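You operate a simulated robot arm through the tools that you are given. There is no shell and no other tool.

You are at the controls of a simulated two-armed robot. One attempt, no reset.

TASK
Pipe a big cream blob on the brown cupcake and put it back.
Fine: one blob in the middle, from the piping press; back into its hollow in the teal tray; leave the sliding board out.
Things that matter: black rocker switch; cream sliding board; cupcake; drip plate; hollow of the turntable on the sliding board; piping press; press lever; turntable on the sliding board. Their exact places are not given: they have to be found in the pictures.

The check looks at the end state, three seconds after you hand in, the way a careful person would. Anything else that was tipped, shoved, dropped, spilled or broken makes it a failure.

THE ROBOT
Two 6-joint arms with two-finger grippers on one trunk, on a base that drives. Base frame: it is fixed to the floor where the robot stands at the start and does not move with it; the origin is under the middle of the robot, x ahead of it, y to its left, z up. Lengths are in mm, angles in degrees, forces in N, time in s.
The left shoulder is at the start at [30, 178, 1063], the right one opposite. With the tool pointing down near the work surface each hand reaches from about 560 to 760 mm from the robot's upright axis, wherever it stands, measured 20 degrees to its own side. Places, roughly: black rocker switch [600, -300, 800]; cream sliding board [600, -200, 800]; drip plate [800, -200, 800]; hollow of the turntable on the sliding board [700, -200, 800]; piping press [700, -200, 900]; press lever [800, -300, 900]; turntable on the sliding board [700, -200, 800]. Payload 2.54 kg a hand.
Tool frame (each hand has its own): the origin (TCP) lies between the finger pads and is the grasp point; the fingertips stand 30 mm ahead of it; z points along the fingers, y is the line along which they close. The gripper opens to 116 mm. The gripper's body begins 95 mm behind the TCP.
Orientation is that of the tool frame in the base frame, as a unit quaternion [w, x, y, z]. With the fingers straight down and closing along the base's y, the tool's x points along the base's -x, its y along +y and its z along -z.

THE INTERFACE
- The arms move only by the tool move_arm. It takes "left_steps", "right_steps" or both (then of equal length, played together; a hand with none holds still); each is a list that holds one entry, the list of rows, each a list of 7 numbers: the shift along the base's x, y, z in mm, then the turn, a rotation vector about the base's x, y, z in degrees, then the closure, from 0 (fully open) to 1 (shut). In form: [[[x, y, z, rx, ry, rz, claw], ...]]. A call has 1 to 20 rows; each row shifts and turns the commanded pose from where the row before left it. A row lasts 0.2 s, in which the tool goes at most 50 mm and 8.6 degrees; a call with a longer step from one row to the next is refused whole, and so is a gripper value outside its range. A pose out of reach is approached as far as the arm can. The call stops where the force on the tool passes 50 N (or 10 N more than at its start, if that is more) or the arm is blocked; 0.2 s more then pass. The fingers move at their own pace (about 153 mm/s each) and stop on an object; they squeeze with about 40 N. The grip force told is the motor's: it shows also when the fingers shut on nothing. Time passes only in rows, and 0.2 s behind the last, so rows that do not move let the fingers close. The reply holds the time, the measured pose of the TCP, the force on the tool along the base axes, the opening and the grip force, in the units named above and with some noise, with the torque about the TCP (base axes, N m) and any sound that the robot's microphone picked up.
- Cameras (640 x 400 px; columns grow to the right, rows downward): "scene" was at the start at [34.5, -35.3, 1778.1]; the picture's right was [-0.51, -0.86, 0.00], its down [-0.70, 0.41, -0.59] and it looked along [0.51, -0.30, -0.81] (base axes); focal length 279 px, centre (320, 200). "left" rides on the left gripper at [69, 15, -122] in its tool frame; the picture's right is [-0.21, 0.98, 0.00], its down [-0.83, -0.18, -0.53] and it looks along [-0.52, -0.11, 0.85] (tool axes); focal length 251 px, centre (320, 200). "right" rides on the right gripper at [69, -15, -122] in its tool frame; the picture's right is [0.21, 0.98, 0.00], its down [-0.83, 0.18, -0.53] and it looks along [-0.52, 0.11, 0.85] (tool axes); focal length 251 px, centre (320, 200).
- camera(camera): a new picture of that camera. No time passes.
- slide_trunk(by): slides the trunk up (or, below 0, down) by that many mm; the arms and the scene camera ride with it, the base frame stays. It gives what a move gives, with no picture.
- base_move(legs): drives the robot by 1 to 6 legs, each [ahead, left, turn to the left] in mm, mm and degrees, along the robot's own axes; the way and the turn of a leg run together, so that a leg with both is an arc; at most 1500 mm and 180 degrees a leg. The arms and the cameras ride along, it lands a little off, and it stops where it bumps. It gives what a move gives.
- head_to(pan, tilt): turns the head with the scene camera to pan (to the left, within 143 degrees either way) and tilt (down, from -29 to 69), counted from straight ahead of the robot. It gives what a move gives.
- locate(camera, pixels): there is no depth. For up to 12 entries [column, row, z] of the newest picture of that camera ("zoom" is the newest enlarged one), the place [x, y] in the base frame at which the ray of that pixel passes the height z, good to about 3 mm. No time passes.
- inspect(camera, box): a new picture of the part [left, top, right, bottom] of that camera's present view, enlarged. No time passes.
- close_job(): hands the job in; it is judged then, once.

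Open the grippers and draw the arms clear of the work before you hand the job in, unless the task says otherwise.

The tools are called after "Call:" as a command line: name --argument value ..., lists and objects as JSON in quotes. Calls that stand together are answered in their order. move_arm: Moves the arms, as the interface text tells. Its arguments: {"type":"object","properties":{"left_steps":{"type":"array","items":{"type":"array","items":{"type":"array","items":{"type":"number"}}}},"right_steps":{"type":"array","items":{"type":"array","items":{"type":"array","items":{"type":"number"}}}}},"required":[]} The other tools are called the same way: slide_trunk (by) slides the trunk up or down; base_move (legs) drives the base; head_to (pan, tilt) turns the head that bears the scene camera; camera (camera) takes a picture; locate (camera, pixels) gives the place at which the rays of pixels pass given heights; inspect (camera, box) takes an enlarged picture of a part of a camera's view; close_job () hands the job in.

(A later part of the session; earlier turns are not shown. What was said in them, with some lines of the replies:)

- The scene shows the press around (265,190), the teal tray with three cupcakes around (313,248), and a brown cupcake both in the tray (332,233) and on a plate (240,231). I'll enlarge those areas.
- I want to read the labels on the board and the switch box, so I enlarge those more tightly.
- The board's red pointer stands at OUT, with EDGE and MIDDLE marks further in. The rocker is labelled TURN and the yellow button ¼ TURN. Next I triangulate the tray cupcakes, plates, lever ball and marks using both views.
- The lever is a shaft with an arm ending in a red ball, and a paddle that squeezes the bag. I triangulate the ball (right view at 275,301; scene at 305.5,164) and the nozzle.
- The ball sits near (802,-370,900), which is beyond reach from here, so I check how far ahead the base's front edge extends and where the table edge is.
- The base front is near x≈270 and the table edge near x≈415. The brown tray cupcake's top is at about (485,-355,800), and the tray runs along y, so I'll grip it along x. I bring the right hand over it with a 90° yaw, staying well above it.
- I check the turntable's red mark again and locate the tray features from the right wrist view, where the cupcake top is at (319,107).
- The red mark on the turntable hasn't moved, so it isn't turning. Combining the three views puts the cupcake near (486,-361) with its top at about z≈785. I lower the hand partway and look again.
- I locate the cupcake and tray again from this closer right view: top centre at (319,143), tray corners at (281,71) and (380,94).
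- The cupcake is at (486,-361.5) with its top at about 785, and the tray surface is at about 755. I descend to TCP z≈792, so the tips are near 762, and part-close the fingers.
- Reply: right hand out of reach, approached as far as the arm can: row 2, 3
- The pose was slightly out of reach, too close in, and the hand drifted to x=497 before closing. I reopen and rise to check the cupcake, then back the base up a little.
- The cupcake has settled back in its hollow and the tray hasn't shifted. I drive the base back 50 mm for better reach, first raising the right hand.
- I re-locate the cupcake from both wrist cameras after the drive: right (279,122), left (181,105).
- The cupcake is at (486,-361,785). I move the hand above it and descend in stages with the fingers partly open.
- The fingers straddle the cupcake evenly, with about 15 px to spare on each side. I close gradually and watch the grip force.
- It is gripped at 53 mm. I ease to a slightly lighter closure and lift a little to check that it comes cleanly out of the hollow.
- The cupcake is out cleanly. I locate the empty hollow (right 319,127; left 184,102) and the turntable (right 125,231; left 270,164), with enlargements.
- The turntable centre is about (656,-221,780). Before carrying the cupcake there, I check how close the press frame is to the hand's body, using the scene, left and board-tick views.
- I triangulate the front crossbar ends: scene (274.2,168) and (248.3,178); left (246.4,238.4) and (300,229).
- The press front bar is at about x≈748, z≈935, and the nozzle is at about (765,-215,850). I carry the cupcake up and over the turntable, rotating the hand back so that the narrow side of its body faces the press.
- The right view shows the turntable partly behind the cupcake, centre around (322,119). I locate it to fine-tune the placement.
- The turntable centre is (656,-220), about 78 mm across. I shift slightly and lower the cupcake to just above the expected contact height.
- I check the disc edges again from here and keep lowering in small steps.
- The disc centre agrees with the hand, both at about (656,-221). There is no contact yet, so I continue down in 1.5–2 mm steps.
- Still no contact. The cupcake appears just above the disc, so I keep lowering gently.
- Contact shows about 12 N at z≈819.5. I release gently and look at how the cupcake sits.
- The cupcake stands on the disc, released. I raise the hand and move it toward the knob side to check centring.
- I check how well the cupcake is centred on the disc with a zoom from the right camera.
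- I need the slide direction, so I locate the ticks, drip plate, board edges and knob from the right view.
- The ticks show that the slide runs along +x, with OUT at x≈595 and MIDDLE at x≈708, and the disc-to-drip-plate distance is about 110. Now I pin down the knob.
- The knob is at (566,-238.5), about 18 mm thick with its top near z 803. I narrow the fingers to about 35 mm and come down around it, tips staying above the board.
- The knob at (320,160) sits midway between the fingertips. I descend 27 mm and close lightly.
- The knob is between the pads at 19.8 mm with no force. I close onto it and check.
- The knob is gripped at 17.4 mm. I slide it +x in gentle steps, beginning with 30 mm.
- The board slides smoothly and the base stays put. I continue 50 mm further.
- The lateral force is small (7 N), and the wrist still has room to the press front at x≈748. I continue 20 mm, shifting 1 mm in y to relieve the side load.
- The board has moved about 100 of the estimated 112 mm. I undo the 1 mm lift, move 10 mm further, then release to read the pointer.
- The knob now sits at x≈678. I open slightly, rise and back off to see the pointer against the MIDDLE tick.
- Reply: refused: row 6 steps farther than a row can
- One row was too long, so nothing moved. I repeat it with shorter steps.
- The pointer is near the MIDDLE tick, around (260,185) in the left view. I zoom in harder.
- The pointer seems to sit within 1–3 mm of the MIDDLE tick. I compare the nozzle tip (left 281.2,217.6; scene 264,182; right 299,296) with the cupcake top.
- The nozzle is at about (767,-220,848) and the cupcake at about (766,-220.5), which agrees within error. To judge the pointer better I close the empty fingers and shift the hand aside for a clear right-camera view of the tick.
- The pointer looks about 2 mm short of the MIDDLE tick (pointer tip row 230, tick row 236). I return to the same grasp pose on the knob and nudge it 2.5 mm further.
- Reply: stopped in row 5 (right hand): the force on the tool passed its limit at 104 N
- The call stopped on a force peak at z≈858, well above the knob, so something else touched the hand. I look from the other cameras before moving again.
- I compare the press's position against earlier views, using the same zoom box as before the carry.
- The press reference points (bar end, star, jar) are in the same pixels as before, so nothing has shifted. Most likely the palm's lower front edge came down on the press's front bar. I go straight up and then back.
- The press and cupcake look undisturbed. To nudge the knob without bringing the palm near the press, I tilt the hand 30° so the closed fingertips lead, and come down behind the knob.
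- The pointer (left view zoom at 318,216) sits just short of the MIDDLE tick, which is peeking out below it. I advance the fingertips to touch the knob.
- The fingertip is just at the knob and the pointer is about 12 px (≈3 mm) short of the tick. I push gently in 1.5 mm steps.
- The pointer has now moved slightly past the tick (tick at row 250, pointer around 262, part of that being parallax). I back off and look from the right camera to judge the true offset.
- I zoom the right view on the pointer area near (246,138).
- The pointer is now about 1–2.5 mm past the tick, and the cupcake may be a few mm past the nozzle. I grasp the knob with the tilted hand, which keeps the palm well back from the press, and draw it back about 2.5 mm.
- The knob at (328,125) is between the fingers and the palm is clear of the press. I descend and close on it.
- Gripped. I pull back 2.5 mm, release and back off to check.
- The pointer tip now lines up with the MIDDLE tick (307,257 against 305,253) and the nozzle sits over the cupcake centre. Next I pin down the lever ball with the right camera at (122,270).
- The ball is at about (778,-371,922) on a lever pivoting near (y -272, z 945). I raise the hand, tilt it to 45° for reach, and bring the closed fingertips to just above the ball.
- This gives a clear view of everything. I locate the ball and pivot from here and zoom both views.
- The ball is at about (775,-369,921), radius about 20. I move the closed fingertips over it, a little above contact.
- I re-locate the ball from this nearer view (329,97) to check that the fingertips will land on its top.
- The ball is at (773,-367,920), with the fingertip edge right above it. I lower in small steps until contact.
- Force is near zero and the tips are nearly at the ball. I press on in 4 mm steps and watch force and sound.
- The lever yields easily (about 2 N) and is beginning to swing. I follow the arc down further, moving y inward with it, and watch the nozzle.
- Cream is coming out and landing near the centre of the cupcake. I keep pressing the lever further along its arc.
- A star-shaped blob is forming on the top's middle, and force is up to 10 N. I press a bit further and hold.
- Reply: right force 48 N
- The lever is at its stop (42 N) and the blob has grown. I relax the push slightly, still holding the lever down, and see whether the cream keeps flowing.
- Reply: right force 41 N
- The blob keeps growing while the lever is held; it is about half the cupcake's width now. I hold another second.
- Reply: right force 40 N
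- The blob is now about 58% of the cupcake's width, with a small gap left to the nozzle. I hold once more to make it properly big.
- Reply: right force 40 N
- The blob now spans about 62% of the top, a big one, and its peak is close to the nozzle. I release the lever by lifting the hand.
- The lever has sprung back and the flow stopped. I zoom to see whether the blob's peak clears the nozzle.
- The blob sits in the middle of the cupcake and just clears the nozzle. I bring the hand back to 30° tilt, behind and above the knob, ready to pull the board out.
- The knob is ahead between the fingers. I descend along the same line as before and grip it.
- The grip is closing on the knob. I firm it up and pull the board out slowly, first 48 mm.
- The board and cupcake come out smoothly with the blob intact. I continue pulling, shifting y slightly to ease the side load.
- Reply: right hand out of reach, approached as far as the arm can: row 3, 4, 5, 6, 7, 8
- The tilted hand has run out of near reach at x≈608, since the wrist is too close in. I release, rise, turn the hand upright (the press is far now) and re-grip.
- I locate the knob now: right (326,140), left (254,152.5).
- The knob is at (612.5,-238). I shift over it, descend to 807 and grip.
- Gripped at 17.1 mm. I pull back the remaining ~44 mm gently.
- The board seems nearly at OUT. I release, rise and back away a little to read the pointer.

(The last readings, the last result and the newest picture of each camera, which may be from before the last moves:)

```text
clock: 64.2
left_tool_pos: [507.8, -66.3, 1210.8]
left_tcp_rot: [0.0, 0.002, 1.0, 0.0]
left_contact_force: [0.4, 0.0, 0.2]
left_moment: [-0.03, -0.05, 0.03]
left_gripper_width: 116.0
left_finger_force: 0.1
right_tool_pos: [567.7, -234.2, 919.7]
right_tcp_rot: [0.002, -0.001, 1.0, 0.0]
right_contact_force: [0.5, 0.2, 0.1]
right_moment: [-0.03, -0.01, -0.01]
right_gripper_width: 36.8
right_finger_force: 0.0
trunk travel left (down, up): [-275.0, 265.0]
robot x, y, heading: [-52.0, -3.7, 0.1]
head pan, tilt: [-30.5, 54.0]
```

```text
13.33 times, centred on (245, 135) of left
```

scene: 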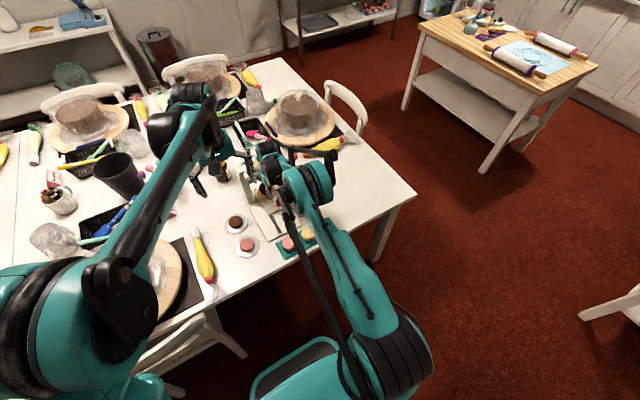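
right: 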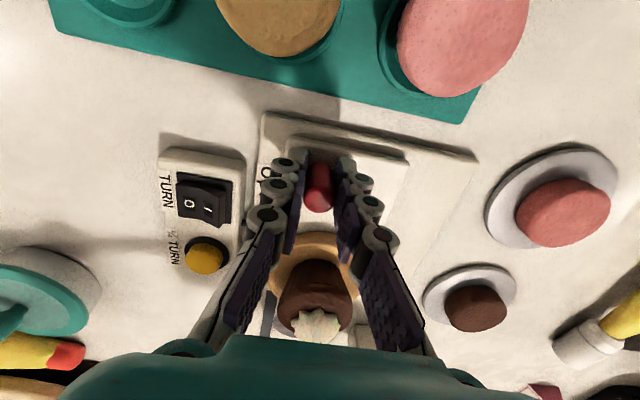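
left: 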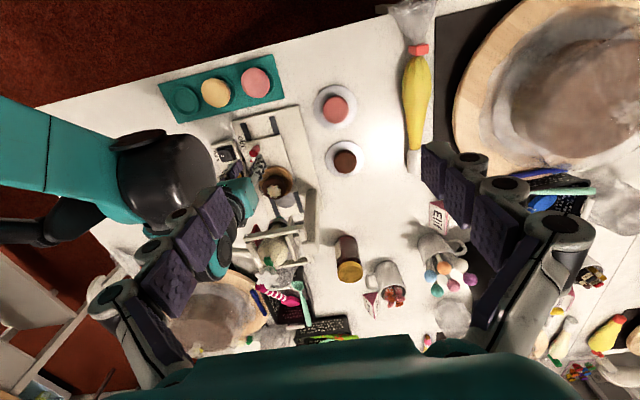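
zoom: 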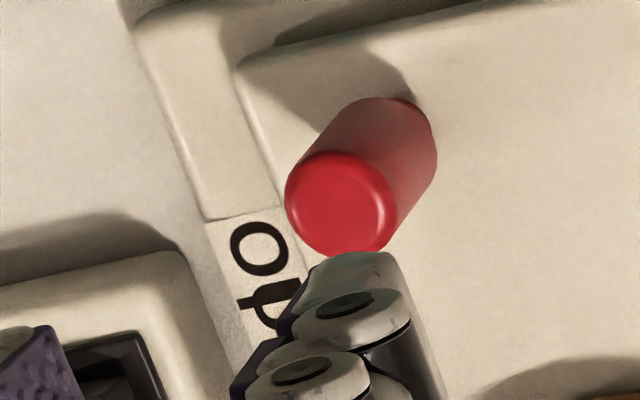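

The board looks about 5 mm short of its original OUT position. I locate the knob again (right 317.5,134).

Call:
camera --camera "right"

Call:
camera --camera "left"

Call:
locate --camera "right" --pixels '[[317.5, 134.5, 803], [288, 132, 768], [283.5, 129, 765], [300, 99, 768]]'

Call:
locate --camera "left" --pixels '[[246.6, 135.1, 803], [239, 124.5, 768]]'

Call:
inspect --camera "right" --box '[270, 100, 320, 160]'

```text
taken
```

right: 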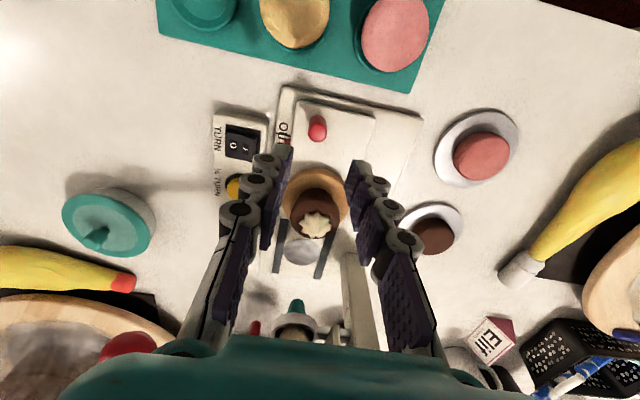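

```text
taken
```

left: 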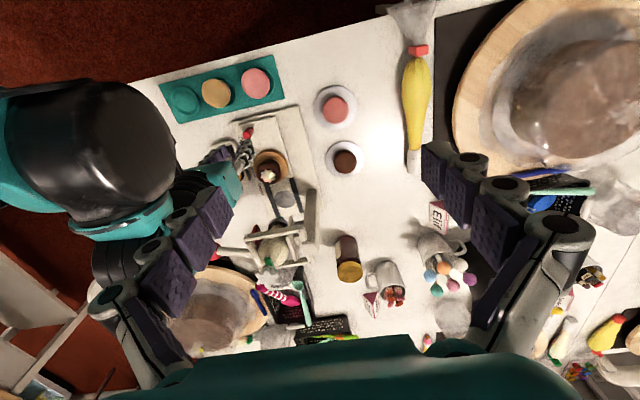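

```text
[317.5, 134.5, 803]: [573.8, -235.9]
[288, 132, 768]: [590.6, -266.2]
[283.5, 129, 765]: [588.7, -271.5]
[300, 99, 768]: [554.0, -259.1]
```

```text
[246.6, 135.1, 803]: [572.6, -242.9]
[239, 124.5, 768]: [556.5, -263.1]
```

```text
6.67 times, centred on (295, 130) of right
```

zoom: 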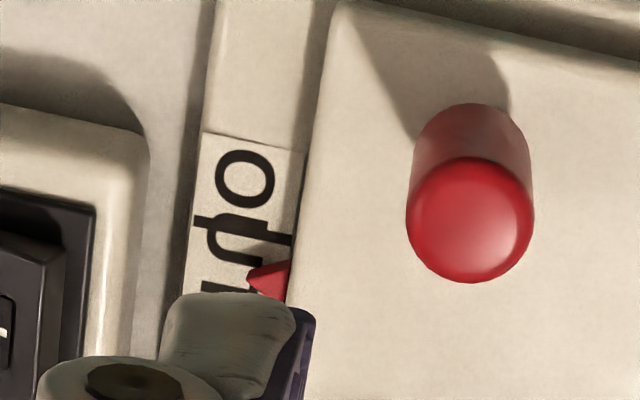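

The knob is at x≈573, 6 mm short of its original 567. I re-grip it and pull the last 6 mm.

Call:
move_arm --right_steps '[[[5, -2.5, -35, 0, 0, 0, 0.68], [0, 0, -40, 0, 0, 0, 0.68], [0, 0, -22, 0, 0, 0, 0.68], [0, 0, -14, 0, 0, 0, 0.68], [0, 0, 0, 0, 0, 0, 0.8], [0, 0, 0, 0, 0, 0, 0.86], [0, 0, 0, 0, 0, 0, 0.88], [-2, 0, 0, 0, 0, 0, 0.88], [-2, 0, 0, 0, 0, 0, 0.88], [-2, 0, 0, 0, 0, 0, 0.88], [0, 0, 0, 0, 0, 0, 0.88]]]'

```text
clock: 66.6
left_tool_pos: [510.6, -64.6, 1211.7]
left_tcp_rot: [0.0, 0.001, 1.0, -0.001]
left_contact_force: [0.2, -1.1, -0.1]
left_moment: [0.0, -0.02, -0.02]
left_gripper_width: 115.8
left_finger_force: 0.0
right_tool_pos: [567.1, -241.1, 806.8]
right_tcp_rot: [0.001, 0.0, 1.0, 0.0]
right_contact_force: [-1.7, 12.2, -3.7]
right_moment: [0.26, 0.06, 0.01]
right_gripper_width: 22.2
right_finger_force: 6.5
trunk travel left (down, up): [-275.0, 265.0]
robot x, y, heading: [-48.7, 1.9, -0.1]
head pan, tilt: [-30.5, 54.0]
```

I release and rise to check the pointer again.

Call:
move_arm --right_steps '[[[0, 0, 0, 0, 0, 0, 0.8], [0, 0, 0, 0, 0, 0, 0.66], [0, 0, 30, 0, 0, 0, 0.66], [0, 0, 40, 0, 0, 0, 0.66], [0, 0, 45, 0, 0, 0, 0.66]]]'

Call:
camera --camera "right"

Call:
inspect --camera "right" --box '[270, 100, 320, 160]'

Call:
inspect --camera "left" --box '[230, 120, 260, 150]'

```text
clock: 67.8
left_tool_pos: [507.9, -65.8, 1212.1]
left_tcp_rot: [0.001, 0.001, 1.0, 0.0]
left_contact_force: [-0.3, -0.7, 0.7]
left_moment: [-0.01, -0.01, 0.02]
left_gripper_width: 116.0
left_finger_force: 0.1
right_tool_pos: [566.7, -245.0, 921.9]
right_tcp_rot: [0.002, 0.0, 1.0, 0.0]
right_contact_force: [-0.1, -0.1, 0.5]
right_moment: [-0.01, -0.04, -0.02]
right_gripper_width: 39.4
right_finger_force: 0.1
trunk travel left (down, up): [-275.0, 265.0]
robot x, y, heading: [-47.9, 3.8, 0.1]
head pan, tilt: [-30.5, 54.0]
```

```text
taken
```

right: 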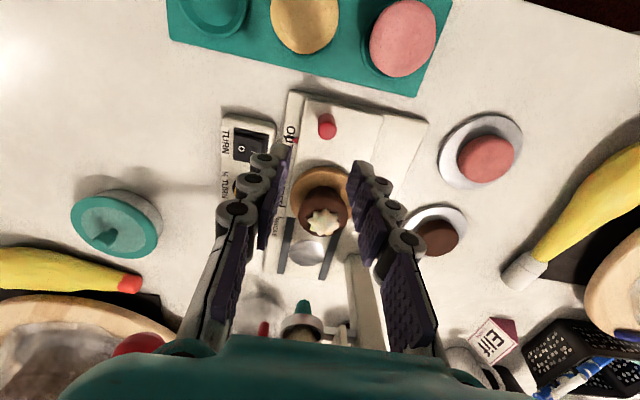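

```text
6.67 times, centred on (295, 130) of right
```

zoom: 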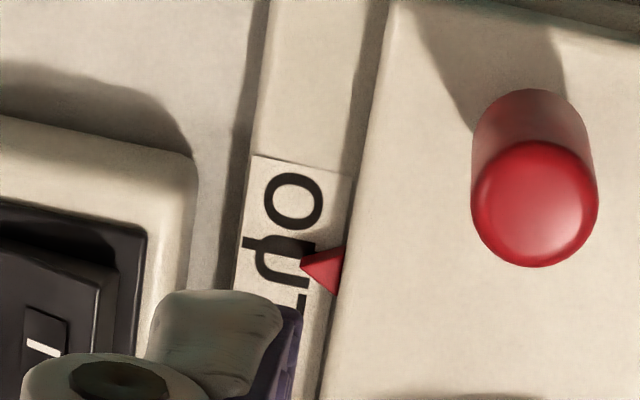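

```text
13.33 times, centred on (245, 135) of left
```

zoom: 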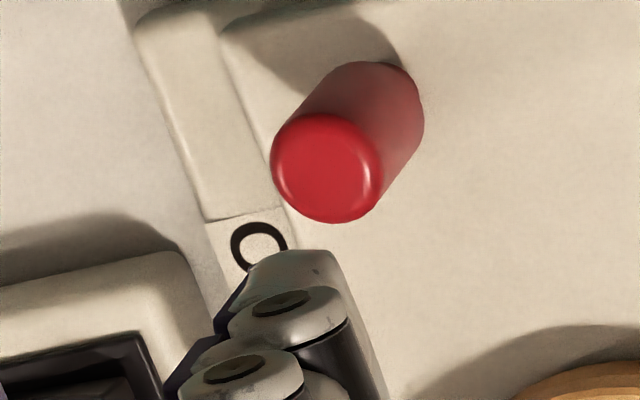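

The pointer is back where it began at OUT. Now I locate the cupcake (right ≈ 322,206) before picking it up.

Call:
inspect --camera "right" --box '[270, 140, 380, 250]'

Call:
inspect --camera "left" --box '[235, 135, 305, 195]'

```text
3.64 times, centred on (325, 195) of right
```

zoom: 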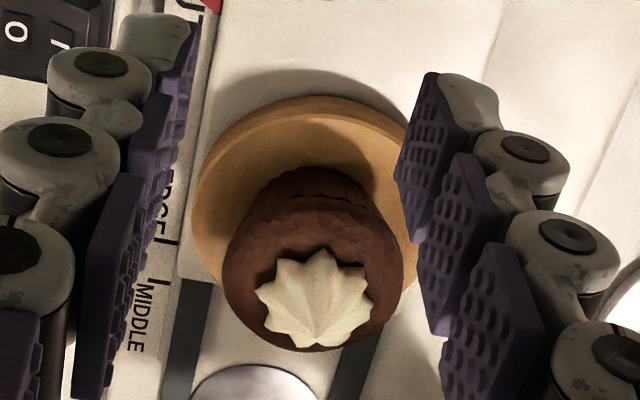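

```text
6.67 times, centred on (270, 165) of left
```

zoom: 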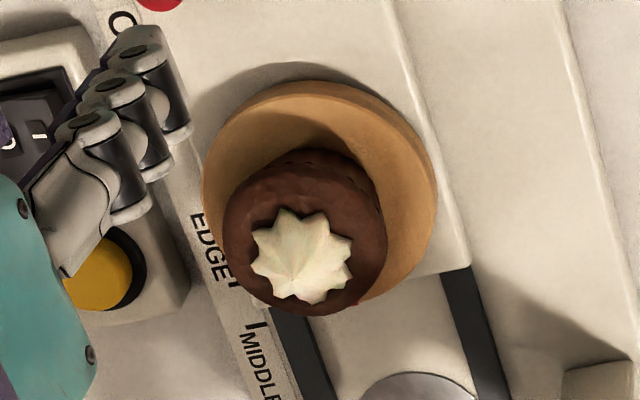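

I locate the cupcake's crown centre: right (323,216), left (267.6,171), at z≈812.

Call:
camera --camera "left"

Call:
locate --camera "right" --pixels '[[323, 213, 812], [323, 216, 812], [290, 195, 778], [358, 195, 778]]'

Call:
locate --camera "left" --pixels '[[267.6, 171, 812], [253, 162, 778], [287.6, 162, 778]]'

```text
taken
```

left: 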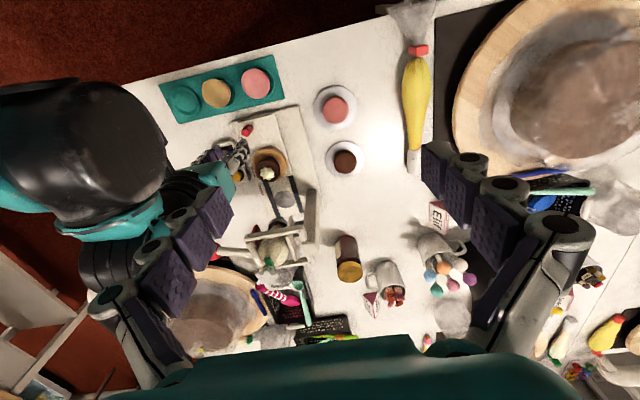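

```text
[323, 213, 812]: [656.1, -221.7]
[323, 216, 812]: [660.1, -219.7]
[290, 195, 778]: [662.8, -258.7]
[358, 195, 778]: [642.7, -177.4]
```

```text
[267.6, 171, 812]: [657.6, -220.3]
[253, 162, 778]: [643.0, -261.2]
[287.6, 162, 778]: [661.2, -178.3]
```

The cupcake is at (657,-220.5). I open the fingers and move over it at a safe height.

Call:
move_arm --right_steps '[[[30, 7, 10, 0, 0, 0, 0.3], [30, 8, 0, 0, 0, 0, 0.3], [30, 8, 0, 0, 0, 0, 0.3], [0, 0, 0, 0, 0, 0, 0.3]]]'

Call:
camera --camera "right"

```text
clock: 68.8
left_tool_pos: [507.9, -67.1, 1212.2]
left_tcp_rot: [0.0, 0.001, 1.0, 0.0]
left_contact_force: [0.0, -0.5, 1.1]
left_moment: [0.06, -0.04, -0.01]
left_gripper_width: 115.8
left_finger_force: 0.2
right_tool_pos: [660.5, -220.1, 932.9]
right_tcp_rot: [0.002, 0.0, 1.0, 0.0]
right_contact_force: [-0.9, 0.5, -0.7]
right_moment: [0.01, 0.01, -0.03]
right_gripper_width: 81.4
right_finger_force: 0.1
trunk travel left (down, up): [-275.0, 265.0]
robot x, y, heading: [-48.5, -1.1, -0.2]
head pan, tilt: [-30.5, 54.0]
```

```text
taken
```

right: 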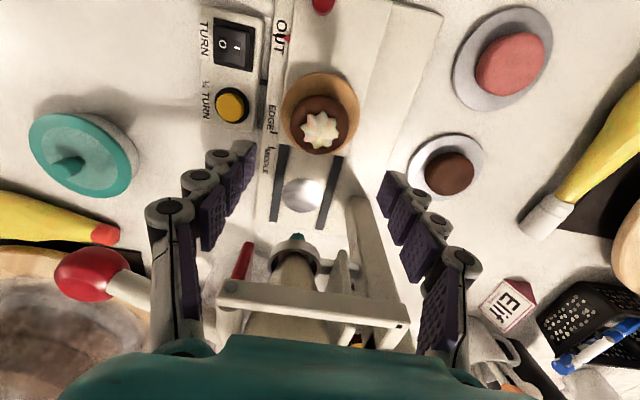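

I confirm the cupcake's position from this view at (320,122), then descend around it.

Call:
locate --camera "right" --pixels '[[320, 122, 812], [320, 125, 812]]'

Call:
move_arm --right_steps '[[[-3.5, 0, -40, 0, 0, 0, 0.3], [0, 0, -40, 0, 0, 0, 0.32], [0, 0, -22, 0, 0, 0, 0.35], [0, 0, 0, 0, 0, 0, 0.35]]]'

Call:
camera --camera "right"

Call:
inspect --camera "scene" --box '[250, 180, 310, 225]'

```text
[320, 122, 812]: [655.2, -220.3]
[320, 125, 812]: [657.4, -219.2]
```

```text
clock: 69.8
left_tool_pos: [509.1, -66.3, 1212.7]
left_tcp_rot: [0.0, 0.001, 1.0, 0.0]
left_contact_force: [-0.4, -0.1, 0.1]
left_moment: [-0.01, 0.01, -0.02]
left_gripper_width: 116.2
left_finger_force: 0.1
right_tool_pos: [656.4, -220.1, 827.6]
right_tcp_rot: [0.002, 0.001, 1.0, 0.0]
right_contact_force: [-0.4, -1.0, 0.7]
right_moment: [-0.04, -0.02, 0.03]
right_gripper_width: 75.5
right_finger_force: 0.0
trunk travel left (down, up): [-275.0, 265.0]
robot x, y, heading: [-45.4, 1.5, -0.2]
head pan, tilt: [-30.5, 54.0]
```

```text
taken
```

right: 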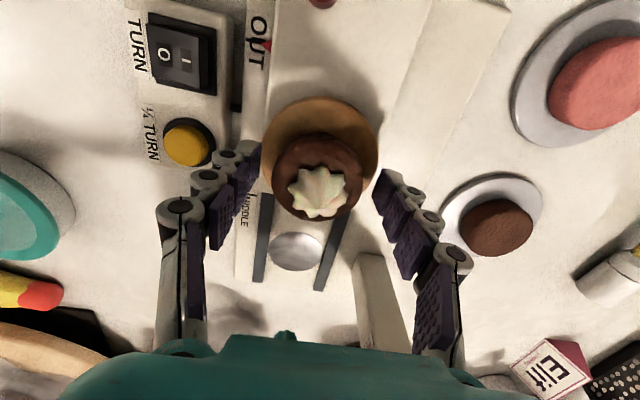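

```text
8.89 times, centred on (280, 202) of scene
```

zoom: 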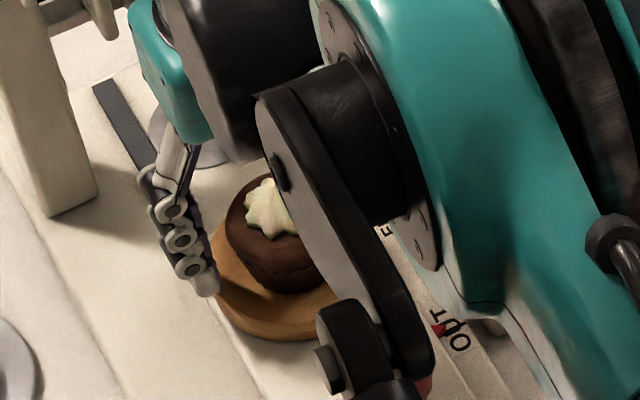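

The cupcake is centred between the fingers. I go down 8 mm to the earlier grip height and close.

Call:
move_arm --right_steps '[[[0, 0, -4, 0, 0, 0, 0.35], [0, 0, -3.5, 0, 0, 0, 0.4], [0, 0, 0, 0, 0, 0, 0.48], [0, 0, 0, 0, 0, 0, 0.52], [0, 0, 0, 0, 0, 0, 0.56], [0, 0, 0, 0, 0, 0, 0.56]]]'

Call:
camera --camera "right"

```text
clock: 71.2
left_tool_pos: [509.9, -64.7, 1211.5]
left_tcp_rot: [0.0, 0.001, 1.0, 0.0]
left_contact_force: [0.3, 0.6, 0.0]
left_moment: [0.01, 0.03, 0.01]
left_gripper_width: 116.1
left_finger_force: 0.2
right_tool_pos: [655.9, -219.8, 821.9]
right_tcp_rot: [0.001, 0.001, 1.0, 0.0]
right_contact_force: [0.7, -1.0, 1.6]
right_moment: [0.0, -0.02, 0.01]
right_gripper_width: 53.3
right_finger_force: 39.8
trunk travel left (down, up): [-275.0, 265.0]
robot x, y, heading: [-49.2, -1.2, -0.1]
head pan, tilt: [-30.5, 54.0]
```

```text
taken
```

right: 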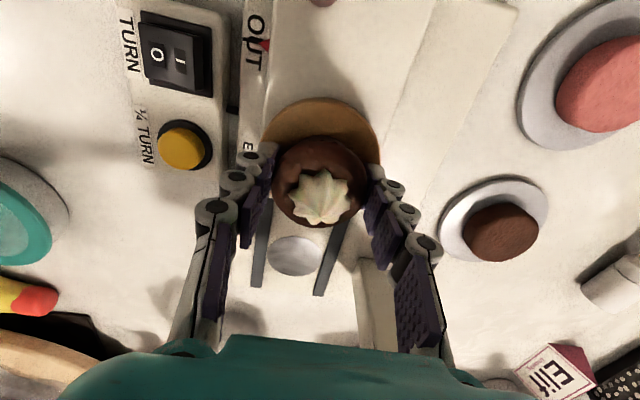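

Gripped firmly at 53.3 mm with the blob untouched. I lift straight up, then swing back to above the tray hollow, turning the hand 90° again.

Call:
move_arm --right_steps '[[[0, 0, 10, 0, 0, 0, 0.56], [0, 0, 25, 0, 0, 0, 0.56], [0, 0, 25, 0, 0, 0, 0.56], [-8, -6, 10, 0, 0, 8.2, 0.56], [-16, -13, 0, 0, 0, 8.2, 0.56], [-16, -14, 0, 0, 0, 8.2, 0.56], [-16, -14, 0, 0, 0, 8.2, 0.56], [-16, -14, 0, 0, 0, 8.2, 0.56], [-16, -14, 0, 0, 0, 8.2, 0.56], [-16, -14, 0, 0, 0, 8.2, 0.56], [-16, -14, 0, 0, 0, 8.2, 0.56], [-16, -14, 0, 0, 0, 8.2, 0.56], [-16, -13, 0, 0, 0, 8.2, 0.56], [-13, -9, 0, 0, 0, 8, 0.56], [-6.5, -3.5, 0, 0, 0, 0, 0.56], [0, 0, 0, 0, 0, 0, 0.56]]]'

Call:
camera --camera "right"

Call:
inspect --camera "left" --box '[130, 40, 280, 140]'

Call:
camera --camera "scene"

```text
clock: 74.6
left_tool_pos: [509.5, -67.4, 1212.0]
left_tcp_rot: [0.0, 0.001, 1.0, 0.0]
left_contact_force: [-0.3, -0.1, -0.3]
left_moment: [0.0, 0.01, 0.0]
left_gripper_width: 116.0
left_finger_force: 0.0
right_tool_pos: [482.2, -360.4, 892.9]
right_tcp_rot: [-0.001, 0.707, -0.707, -0.001]
right_contact_force: [0.1, 0.1, -1.2]
right_moment: [-0.02, 0.02, 0.01]
right_gripper_width: 53.3
right_finger_force: 40.1
trunk travel left (down, up): [-275.0, 265.0]
robot x, y, heading: [-50.6, -1.0, -0.0]
head pan, tilt: [-30.5, 54.0]
```

```text
taken
```

right: 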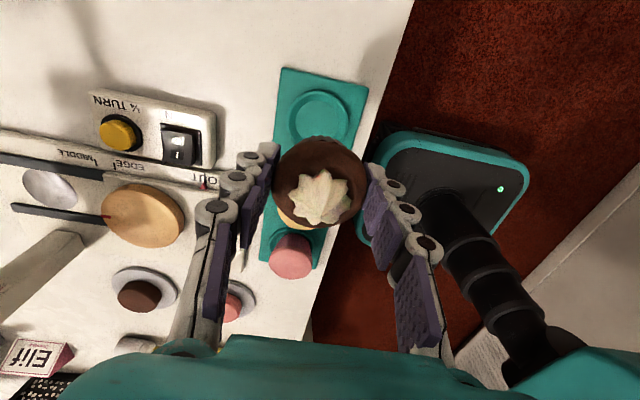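

```text
4.00 times, centred on (205, 90) of left
```

zoom: 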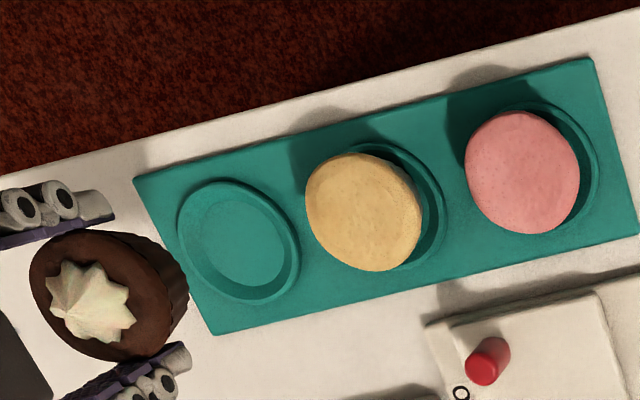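

```text
taken
```

scene: 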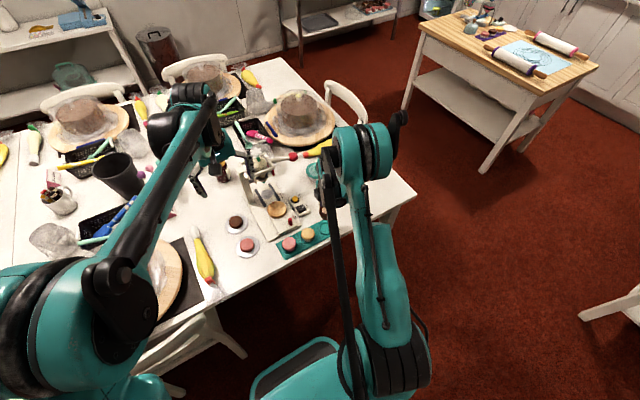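

The blob is intact. I measure the hollow precisely from both wrist cameras before lowering.

Call:
inspect --camera "right" --box '[270, 60, 380, 150]'

Call:
camera --camera "left"

Call:
locate --camera "left" --pixels '[[184.7, 100.5, 755], [184.7, 100.5, 750], [169.5, 96, 755], [200, 106, 755], [182, 85.5, 755], [188, 116, 755]]'

```text
4.44 times, centred on (325, 105) of right
```

zoom: 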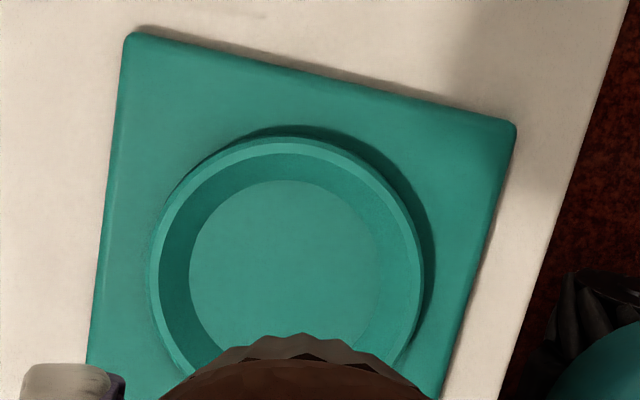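

```text
taken
```

left: 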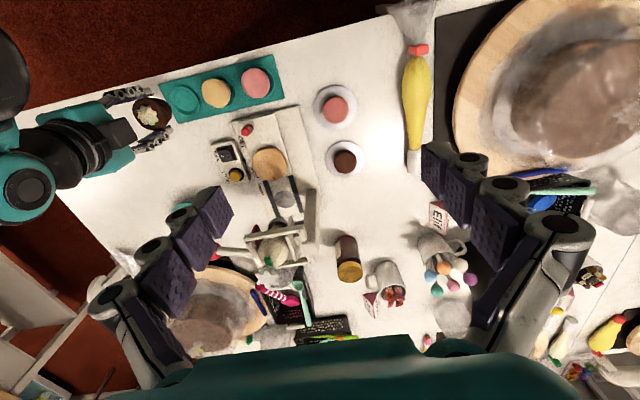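

```text
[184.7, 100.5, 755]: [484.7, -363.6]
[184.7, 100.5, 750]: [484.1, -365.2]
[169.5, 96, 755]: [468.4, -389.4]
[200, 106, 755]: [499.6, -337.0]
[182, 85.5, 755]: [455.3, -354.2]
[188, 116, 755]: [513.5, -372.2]
```

I convert the ring's centre in the right view (317.6,121) to a position.

Call:
locate --camera "right" --pixels '[[317.6, 121.2, 762], [317.6, 121.2, 755], [317.6, 121.2, 750], [287, 121, 758], [349, 121, 758], [318, 91, 758], [298, 72, 752]]'

```text
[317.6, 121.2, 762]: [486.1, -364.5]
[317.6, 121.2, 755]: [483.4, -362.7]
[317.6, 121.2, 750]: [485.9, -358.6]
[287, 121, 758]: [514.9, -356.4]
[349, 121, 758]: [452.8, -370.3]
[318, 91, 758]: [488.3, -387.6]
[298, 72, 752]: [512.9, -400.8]
```

The hollow centre is about (484.8,-362.8). I lower to about 830 and take another reading.

Call:
move_arm --right_steps '[[[0, 0, -25, 0, 0, 0, 0.56], [0, 0, -25, 0, 0, 0, 0.56], [0, 0, -13, 0, 0, 0, 0.56], [0, 0, 0, 0, 0, 0, 0.56]]]'

Call:
move_arm --right_steps '[[[0, 0, 0, 0, 0, 0, 0.56]]]'

Call:
camera --camera "right"

Call:
inspect --camera "left" --box '[130, 50, 250, 140]'

```text
clock: 75.6
left_tool_pos: [509.9, -66.2, 1211.5]
left_tcp_rot: [0.0, 0.001, 1.0, 0.0]
left_contact_force: [0.4, 0.6, 0.7]
left_moment: [0.0, -0.02, -0.06]
left_gripper_width: 115.8
left_finger_force: 0.1
right_tool_pos: [481.5, -360.3, 827.6]
right_tcp_rot: [0.001, -0.707, 0.708, 0.001]
right_contact_force: [-0.4, 0.1, -0.6]
right_moment: [0.0, -0.01, 0.02]
right_gripper_width: 53.1
right_finger_force: 39.8
trunk travel left (down, up): [-275.0, 265.0]
robot x, y, heading: [-49.8, 2.0, 0.1]
head pan, tilt: [-30.5, 54.0]
```

```text
clock: 76.0
left_tool_pos: [509.7, -66.8, 1211.1]
left_tcp_rot: [0.0, 0.001, 1.0, 0.0]
left_contact_force: [0.5, -0.1, -0.1]
left_moment: [-0.07, -0.01, -0.01]
left_gripper_width: 116.0
left_finger_force: 0.1
right_tool_pos: [482.6, -361.7, 828.0]
right_tcp_rot: [-0.001, 0.707, -0.707, -0.001]
right_contact_force: [0.4, 0.2, -0.3]
right_moment: [0.0, 0.0, 0.0]
right_gripper_width: 53.3
right_finger_force: 40.1
trunk travel left (down, up): [-275.0, 265.0]
robot x, y, heading: [-51.6, -0.8, -0.5]
head pan, tilt: [-30.5, 54.0]
```

```text
taken
```

right: 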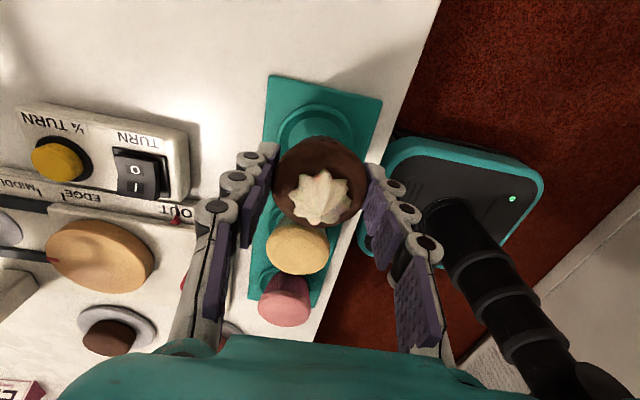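

```text
4.44 times, centred on (190, 95) of left
```

zoom: 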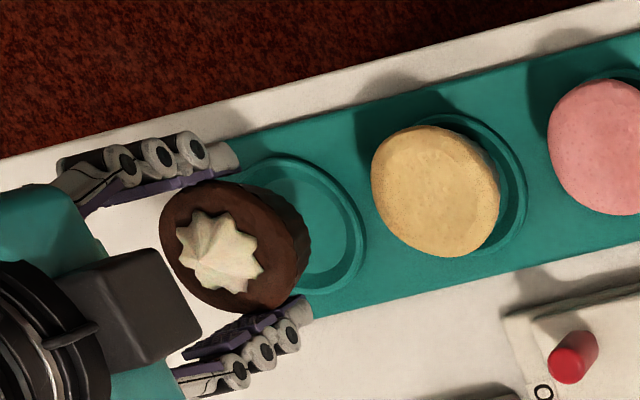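

Readings average (482,-361), so I correct by +2 in x and -1 in y and lower closer to the hollow.

Call:
move_arm --right_steps '[[[2, -1, -12, 0, 0, 0, 0.56], [0, 0, -12, 0, 0, 0, 0.56], [0, 0, -5, 0, 0, 0, 0.56], [0, 0, 0, 0, 0, 0, 0.56]]]'

Call:
inspect --camera "right" --box '[230, 70, 420, 250]'

Call:
inspect --camera "left" --box '[140, 60, 230, 130]'

```text
clock: 77.0
left_tool_pos: [510.4, -66.3, 1211.5]
left_tcp_rot: [0.0, 0.001, 1.0, 0.0]
left_contact_force: [0.4, 0.3, -0.2]
left_moment: [-0.01, 0.0, -0.03]
left_gripper_width: 115.9
left_finger_force: 0.1
right_tool_pos: [483.2, -360.7, 799.8]
right_tcp_rot: [0.001, -0.707, 0.707, 0.001]
right_contact_force: [0.4, 0.1, -1.0]
right_moment: [0.06, -0.04, 0.01]
right_gripper_width: 53.2
right_finger_force: 40.2
trunk travel left (down, up): [-275.0, 265.0]
robot x, y, heading: [-50.3, -1.0, 0.1]
head pan, tilt: [-30.5, 54.0]
```

```text
2.22 times, centred on (325, 160) of right
```

zoom: 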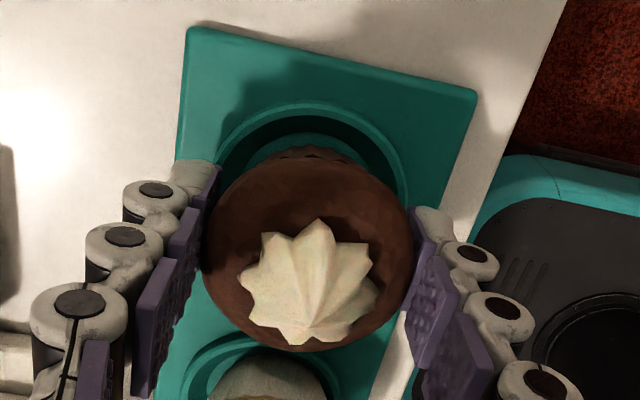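

```text
5.71 times, centred on (185, 95) of left
```

zoom: 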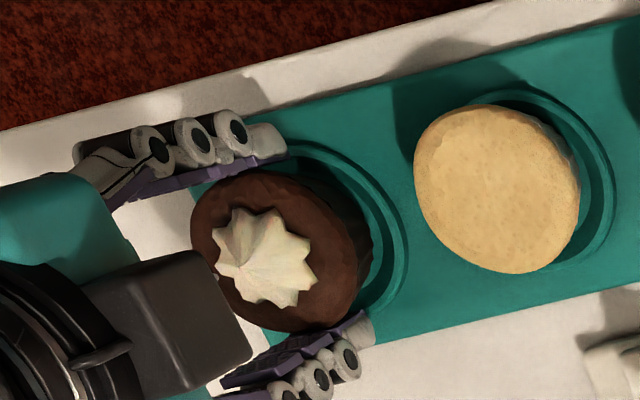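

Alignment matches the neighbouring cupcake's look in its hollow. I lower in small steps until contact.

Call:
move_arm --right_steps '[[[0.5, -0.7, -3, 0, 0, 0, 0.56], [0, 0, -1.5, 0, 0, 0, 0.56], [0, 0, 0, 0, 0, 0, 0.56]]]'

Call:
move_arm --right_steps '[[[0, 0, -1.2, 0, 0, 0, 0.56], [0, 0, 0, 0, 0, 0, 0.56]]]'

```text
clock: 77.8
left_tool_pos: [509.7, -66.8, 1211.3]
left_tcp_rot: [0.0, 0.0, 1.0, 0.0]
left_contact_force: [-0.5, 0.7, -0.2]
left_moment: [0.02, -0.02, 0.02]
left_gripper_width: 116.0
left_finger_force: 0.1
right_tool_pos: [484.6, -362.0, 795.6]
right_tcp_rot: [0.002, -0.707, 0.707, 0.0]
right_contact_force: [0.4, -0.1, -0.5]
right_moment: [0.03, -0.03, 0.02]
right_gripper_width: 53.2
right_finger_force: 40.0
trunk travel left (down, up): [-275.0, 265.0]
robot x, y, heading: [-48.9, -3.5, -0.1]
head pan, tilt: [-30.5, 54.0]
```

```text
clock: 78.4
left_tool_pos: [508.5, -65.0, 1211.6]
left_tcp_rot: [0.0, 0.001, 1.0, 0.0]
left_contact_force: [-0.3, -0.2, -0.3]
left_moment: [-0.03, 0.01, -0.02]
left_gripper_width: 116.0
left_finger_force: 0.0
right_tool_pos: [484.4, -362.0, 796.0]
right_tcp_rot: [-0.001, 0.707, -0.707, -0.002]
right_contact_force: [-0.2, -0.4, -0.7]
right_moment: [0.03, -0.03, 0.04]
right_gripper_width: 53.0
right_finger_force: 40.3
trunk travel left (down, up): [-275.0, 265.0]
robot x, y, heading: [-49.3, -1.0, 0.2]
head pan, tilt: [-30.5, 54.0]
```

No contact yet at about 795. I continue down 1.5 mm at a time.

Call:
move_arm --right_steps '[[[0, 0, -1.5, 0, 0, 0, 0.56], [0, 0, 0, 0, 0, 0, 0.56]]]'

Call:
move_arm --right_steps '[[[0, 0, -1.2, 0, 0, 0, 0.56], [0, 0, 0, 0, 0, 0, 0.56]]]'

```text
clock: 79.0
left_tool_pos: [509.1, -65.9, 1212.0]
left_tcp_rot: [0.001, 0.001, 1.0, 0.0]
left_contact_force: [-0.4, 0.7, -0.6]
left_moment: [-0.03, 0.01, 0.02]
left_gripper_width: 116.2
left_finger_force: 0.0
right_tool_pos: [484.8, -361.2, 792.9]
right_tcp_rot: [0.001, -0.707, 0.707, 0.001]
right_contact_force: [2.1, -0.3, 9.1]
right_moment: [0.01, -0.03, -0.02]
right_gripper_width: 52.9
right_finger_force: 39.9
trunk travel left (down, up): [-275.0, 265.0]
robot x, y, heading: [-50.2, 1.0, -0.3]
head pan, tilt: [-30.5, 54.0]
```

```text
clock: 79.6
left_tool_pos: [508.2, -65.1, 1213.5]
left_tcp_rot: [0.001, 0.001, 1.0, -0.002]
left_contact_force: [0.5, 0.0, 0.8]
left_moment: [-0.02, -0.01, -0.02]
left_gripper_width: 116.0
left_finger_force: 0.1
right_tool_pos: [484.1, -361.7, 793.6]
right_tcp_rot: [0.001, -0.707, 0.707, 0.0]
right_contact_force: [4.7, -4.3, 23.9]
right_moment: [-0.13, -0.06, -0.08]
right_gripper_width: 53.5
right_finger_force: 40.5
trunk travel left (down, up): [-275.0, 265.0]
robot x, y, heading: [-48.8, 0.8, -0.2]
head pan, tilt: [-30.5, 54.0]
```

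Contact at z≈793, as expected for being seated. I ease off and open the fingers.

Call:
move_arm --right_steps '[[[0, 0, 0.8, 0, 0, 0, 0.53], [0, 0, 0, 0, 0, 0, 0.5], [0, 0, 0, 0, 0, 0, 0.42], [0, 0, 0, 0, 0, 0, 0.32], [0, 0, 0, 0, 0, 0, 0.28]]]'

Call:
camera --camera "right"

Call:
inspect --camera "left" --box '[140, 60, 230, 130]'

```text
clock: 80.8
left_tool_pos: [509.0, -65.9, 1211.4]
left_tcp_rot: [0.0, 0.001, 1.0, 0.0]
left_contact_force: [-0.2, -0.6, 0.7]
left_moment: [-0.01, 0.02, -0.02]
left_gripper_width: 116.1
left_finger_force: 0.0
right_tool_pos: [485.5, -363.3, 793.7]
right_tcp_rot: [-0.001, 0.707, -0.707, -0.001]
right_contact_force: [-0.3, -0.7, -0.6]
right_moment: [0.01, 0.02, -0.01]
right_gripper_width: 83.6
right_finger_force: 0.0
trunk travel left (down, up): [-275.0, 265.0]
robot x, y, heading: [-49.0, 1.3, -0.1]
head pan, tilt: [-30.5, 54.0]
```

```text
taken
```

right: 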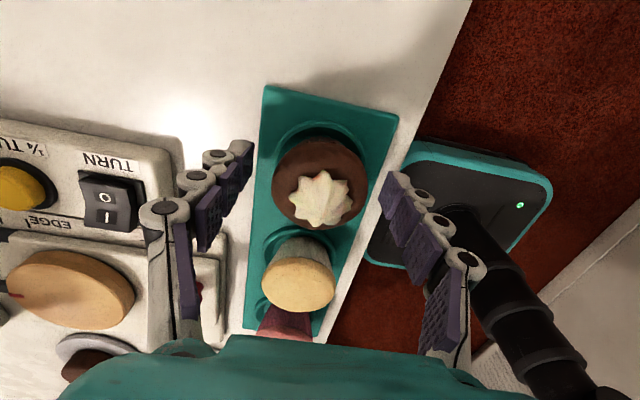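

```text
5.71 times, centred on (185, 95) of left
```

zoom: 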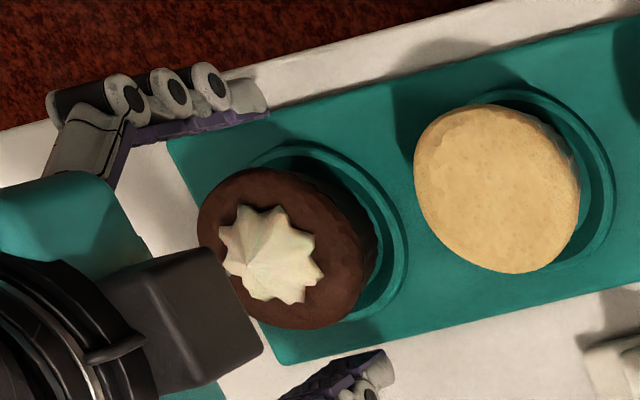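

The cupcake sits in its hollow just like its neighbours. I lift the hand straight up and draw it back clear.

Call:
move_arm --right_steps '[[[0, 0, 15, 0, 0, 0, 0.2], [0, 0, 30, 0, 0, 0, 0], [0, 0, 45, 0, 0, 0, 0], [0, 0, 45, 0, 0, 0, 0], [0, 0, 45, 0, 0, 0, 0], [0, -20, 40, 0, 0, 0, 0], [0, -30, 35, 0, 0, 0, 0], [-10, -30, 35, 0, 0, 0, 0]]]'

Call:
camera --camera "scene"

Call:
camera --camera "right"

Call:
inspect --camera "left" --box '[140, 50, 320, 190]'

Call:
inspect --camera "scene" --box '[230, 140, 350, 260]'

Call:
inspect --camera "left" --box '[225, 115, 275, 165]'

```text
clock: 82.6
left_tool_pos: [507.8, -66.6, 1211.8]
left_tcp_rot: [0.001, 0.0, 1.0, 0.001]
left_contact_force: [-0.3, 1.3, 0.6]
left_moment: [0.03, 0.0, 0.01]
left_gripper_width: 115.9
left_finger_force: 0.0
right_tool_pos: [473.2, -446.1, 1089.2]
right_tcp_rot: [-0.001, 0.708, -0.706, -0.001]
right_contact_force: [0.4, -1.1, -0.3]
right_moment: [-0.01, -0.04, 0.0]
right_gripper_width: 116.1
right_finger_force: 0.0
trunk travel left (down, up): [-275.0, 265.0]
robot x, y, heading: [-49.9, 2.7, -0.2]
head pan, tilt: [-30.5, 54.0]
```

```text
taken
```

scene: 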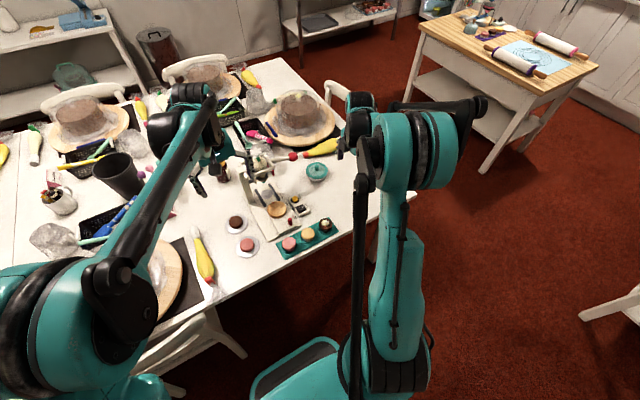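

```text
taken
```

right: 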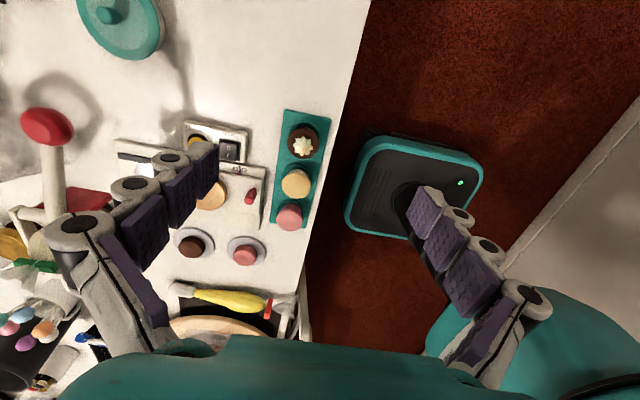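

```text
2.86 times, centred on (230, 120) of left
```

zoom: 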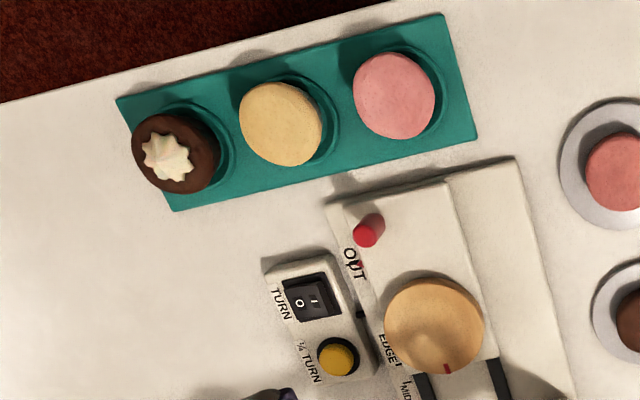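

```text
3.33 times, centred on (290, 200) of scene
```

zoom: 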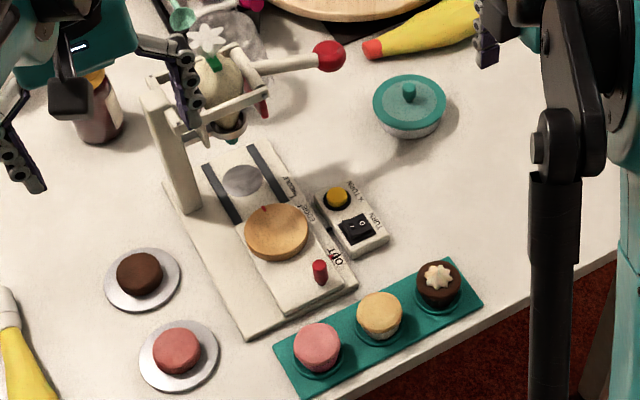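

```text
8.00 times, centred on (250, 140) of left
```

zoom: 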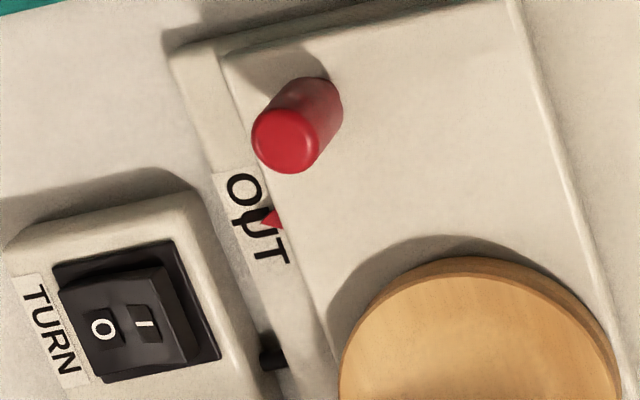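

The cupcake with its big blob is back in its hollow. The board's pointer is at OUT, the rocker hasn't been touched, and I see no drips. I draw the right hand further back and then hand in.

Call:
move_arm --right_steps '[[[-30, 10, 20, 0, 0, -8, 0], [-40, 15, 20, 0, 0, -8, 0], [-40, 15, 20, 0, 0, -8, 0], [-30, 10, 10, 0, 0, -8, 0]]]'

Call:
inspect --camera "scene" --box '[235, 150, 345, 260]'

```text
clock: 83.6
left_tool_pos: [507.8, -65.4, 1211.9]
left_tcp_rot: [0.001, 0.001, 1.0, 0.0]
left_contact_force: [-0.7, -0.1, 0.2]
left_moment: [-0.02, 0.0, 0.01]
left_gripper_width: 115.8
left_finger_force: 0.0
right_tool_pos: [333.2, -391.4, 1154.8]
right_tcp_rot: [0.0, -0.484, 0.875, 0.0]
right_contact_force: [0.4, -0.3, -0.2]
right_moment: [-0.01, -0.03, 0.02]
right_gripper_width: 116.1
right_finger_force: 0.1
trunk travel left (down, up): [-275.0, 265.0]
robot x, y, heading: [-48.3, 0.0, -0.3]
head pan, tilt: [-30.5, 54.0]
```

```text
3.64 times, centred on (290, 205) of scene
```

zoom: 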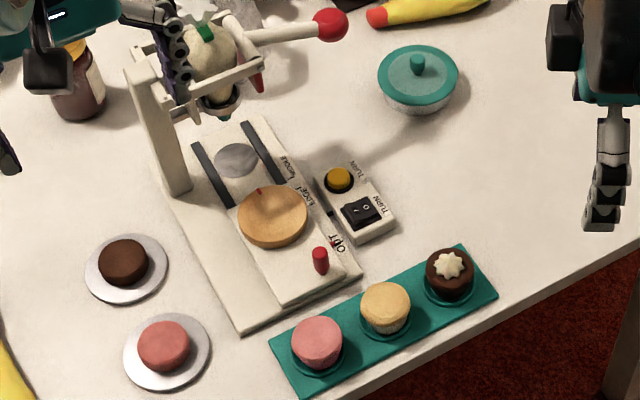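

Everything is in place: the cupcake with its blob in the tray, the board out, the lever up, and the arms clear with grippers open. I hand the job in.

Call:
close_job

```text
The job is handed in.
```

I piped one big cream blob on the brown cupcake from the tray and put it back in its hollow in the teal tray. The job is handed in, but I haven't seen the check's result.

- **Blob:** It sits in the middle of the cupcake and spans about 60% of the top. I piped it with a single press of the lever. I saw no drips on the board or drip plate.
- **Sliding board:** Its pointer is back at OUT, where it started. The black rocker switch was not touched, and the turntable never turned.
- **Contact with the press:** While I was setting the board under the nozzle, the right hand bumped something, probably the front bar of the press. The force peaked at about 104 N. I checked the camera views afterwards and saw nothing moved or damaged.
- **Finish:** The lever sprang back up by itself. Both arms are clear of the work with the grippers open, and the base stands about 50 mm further back than it started.
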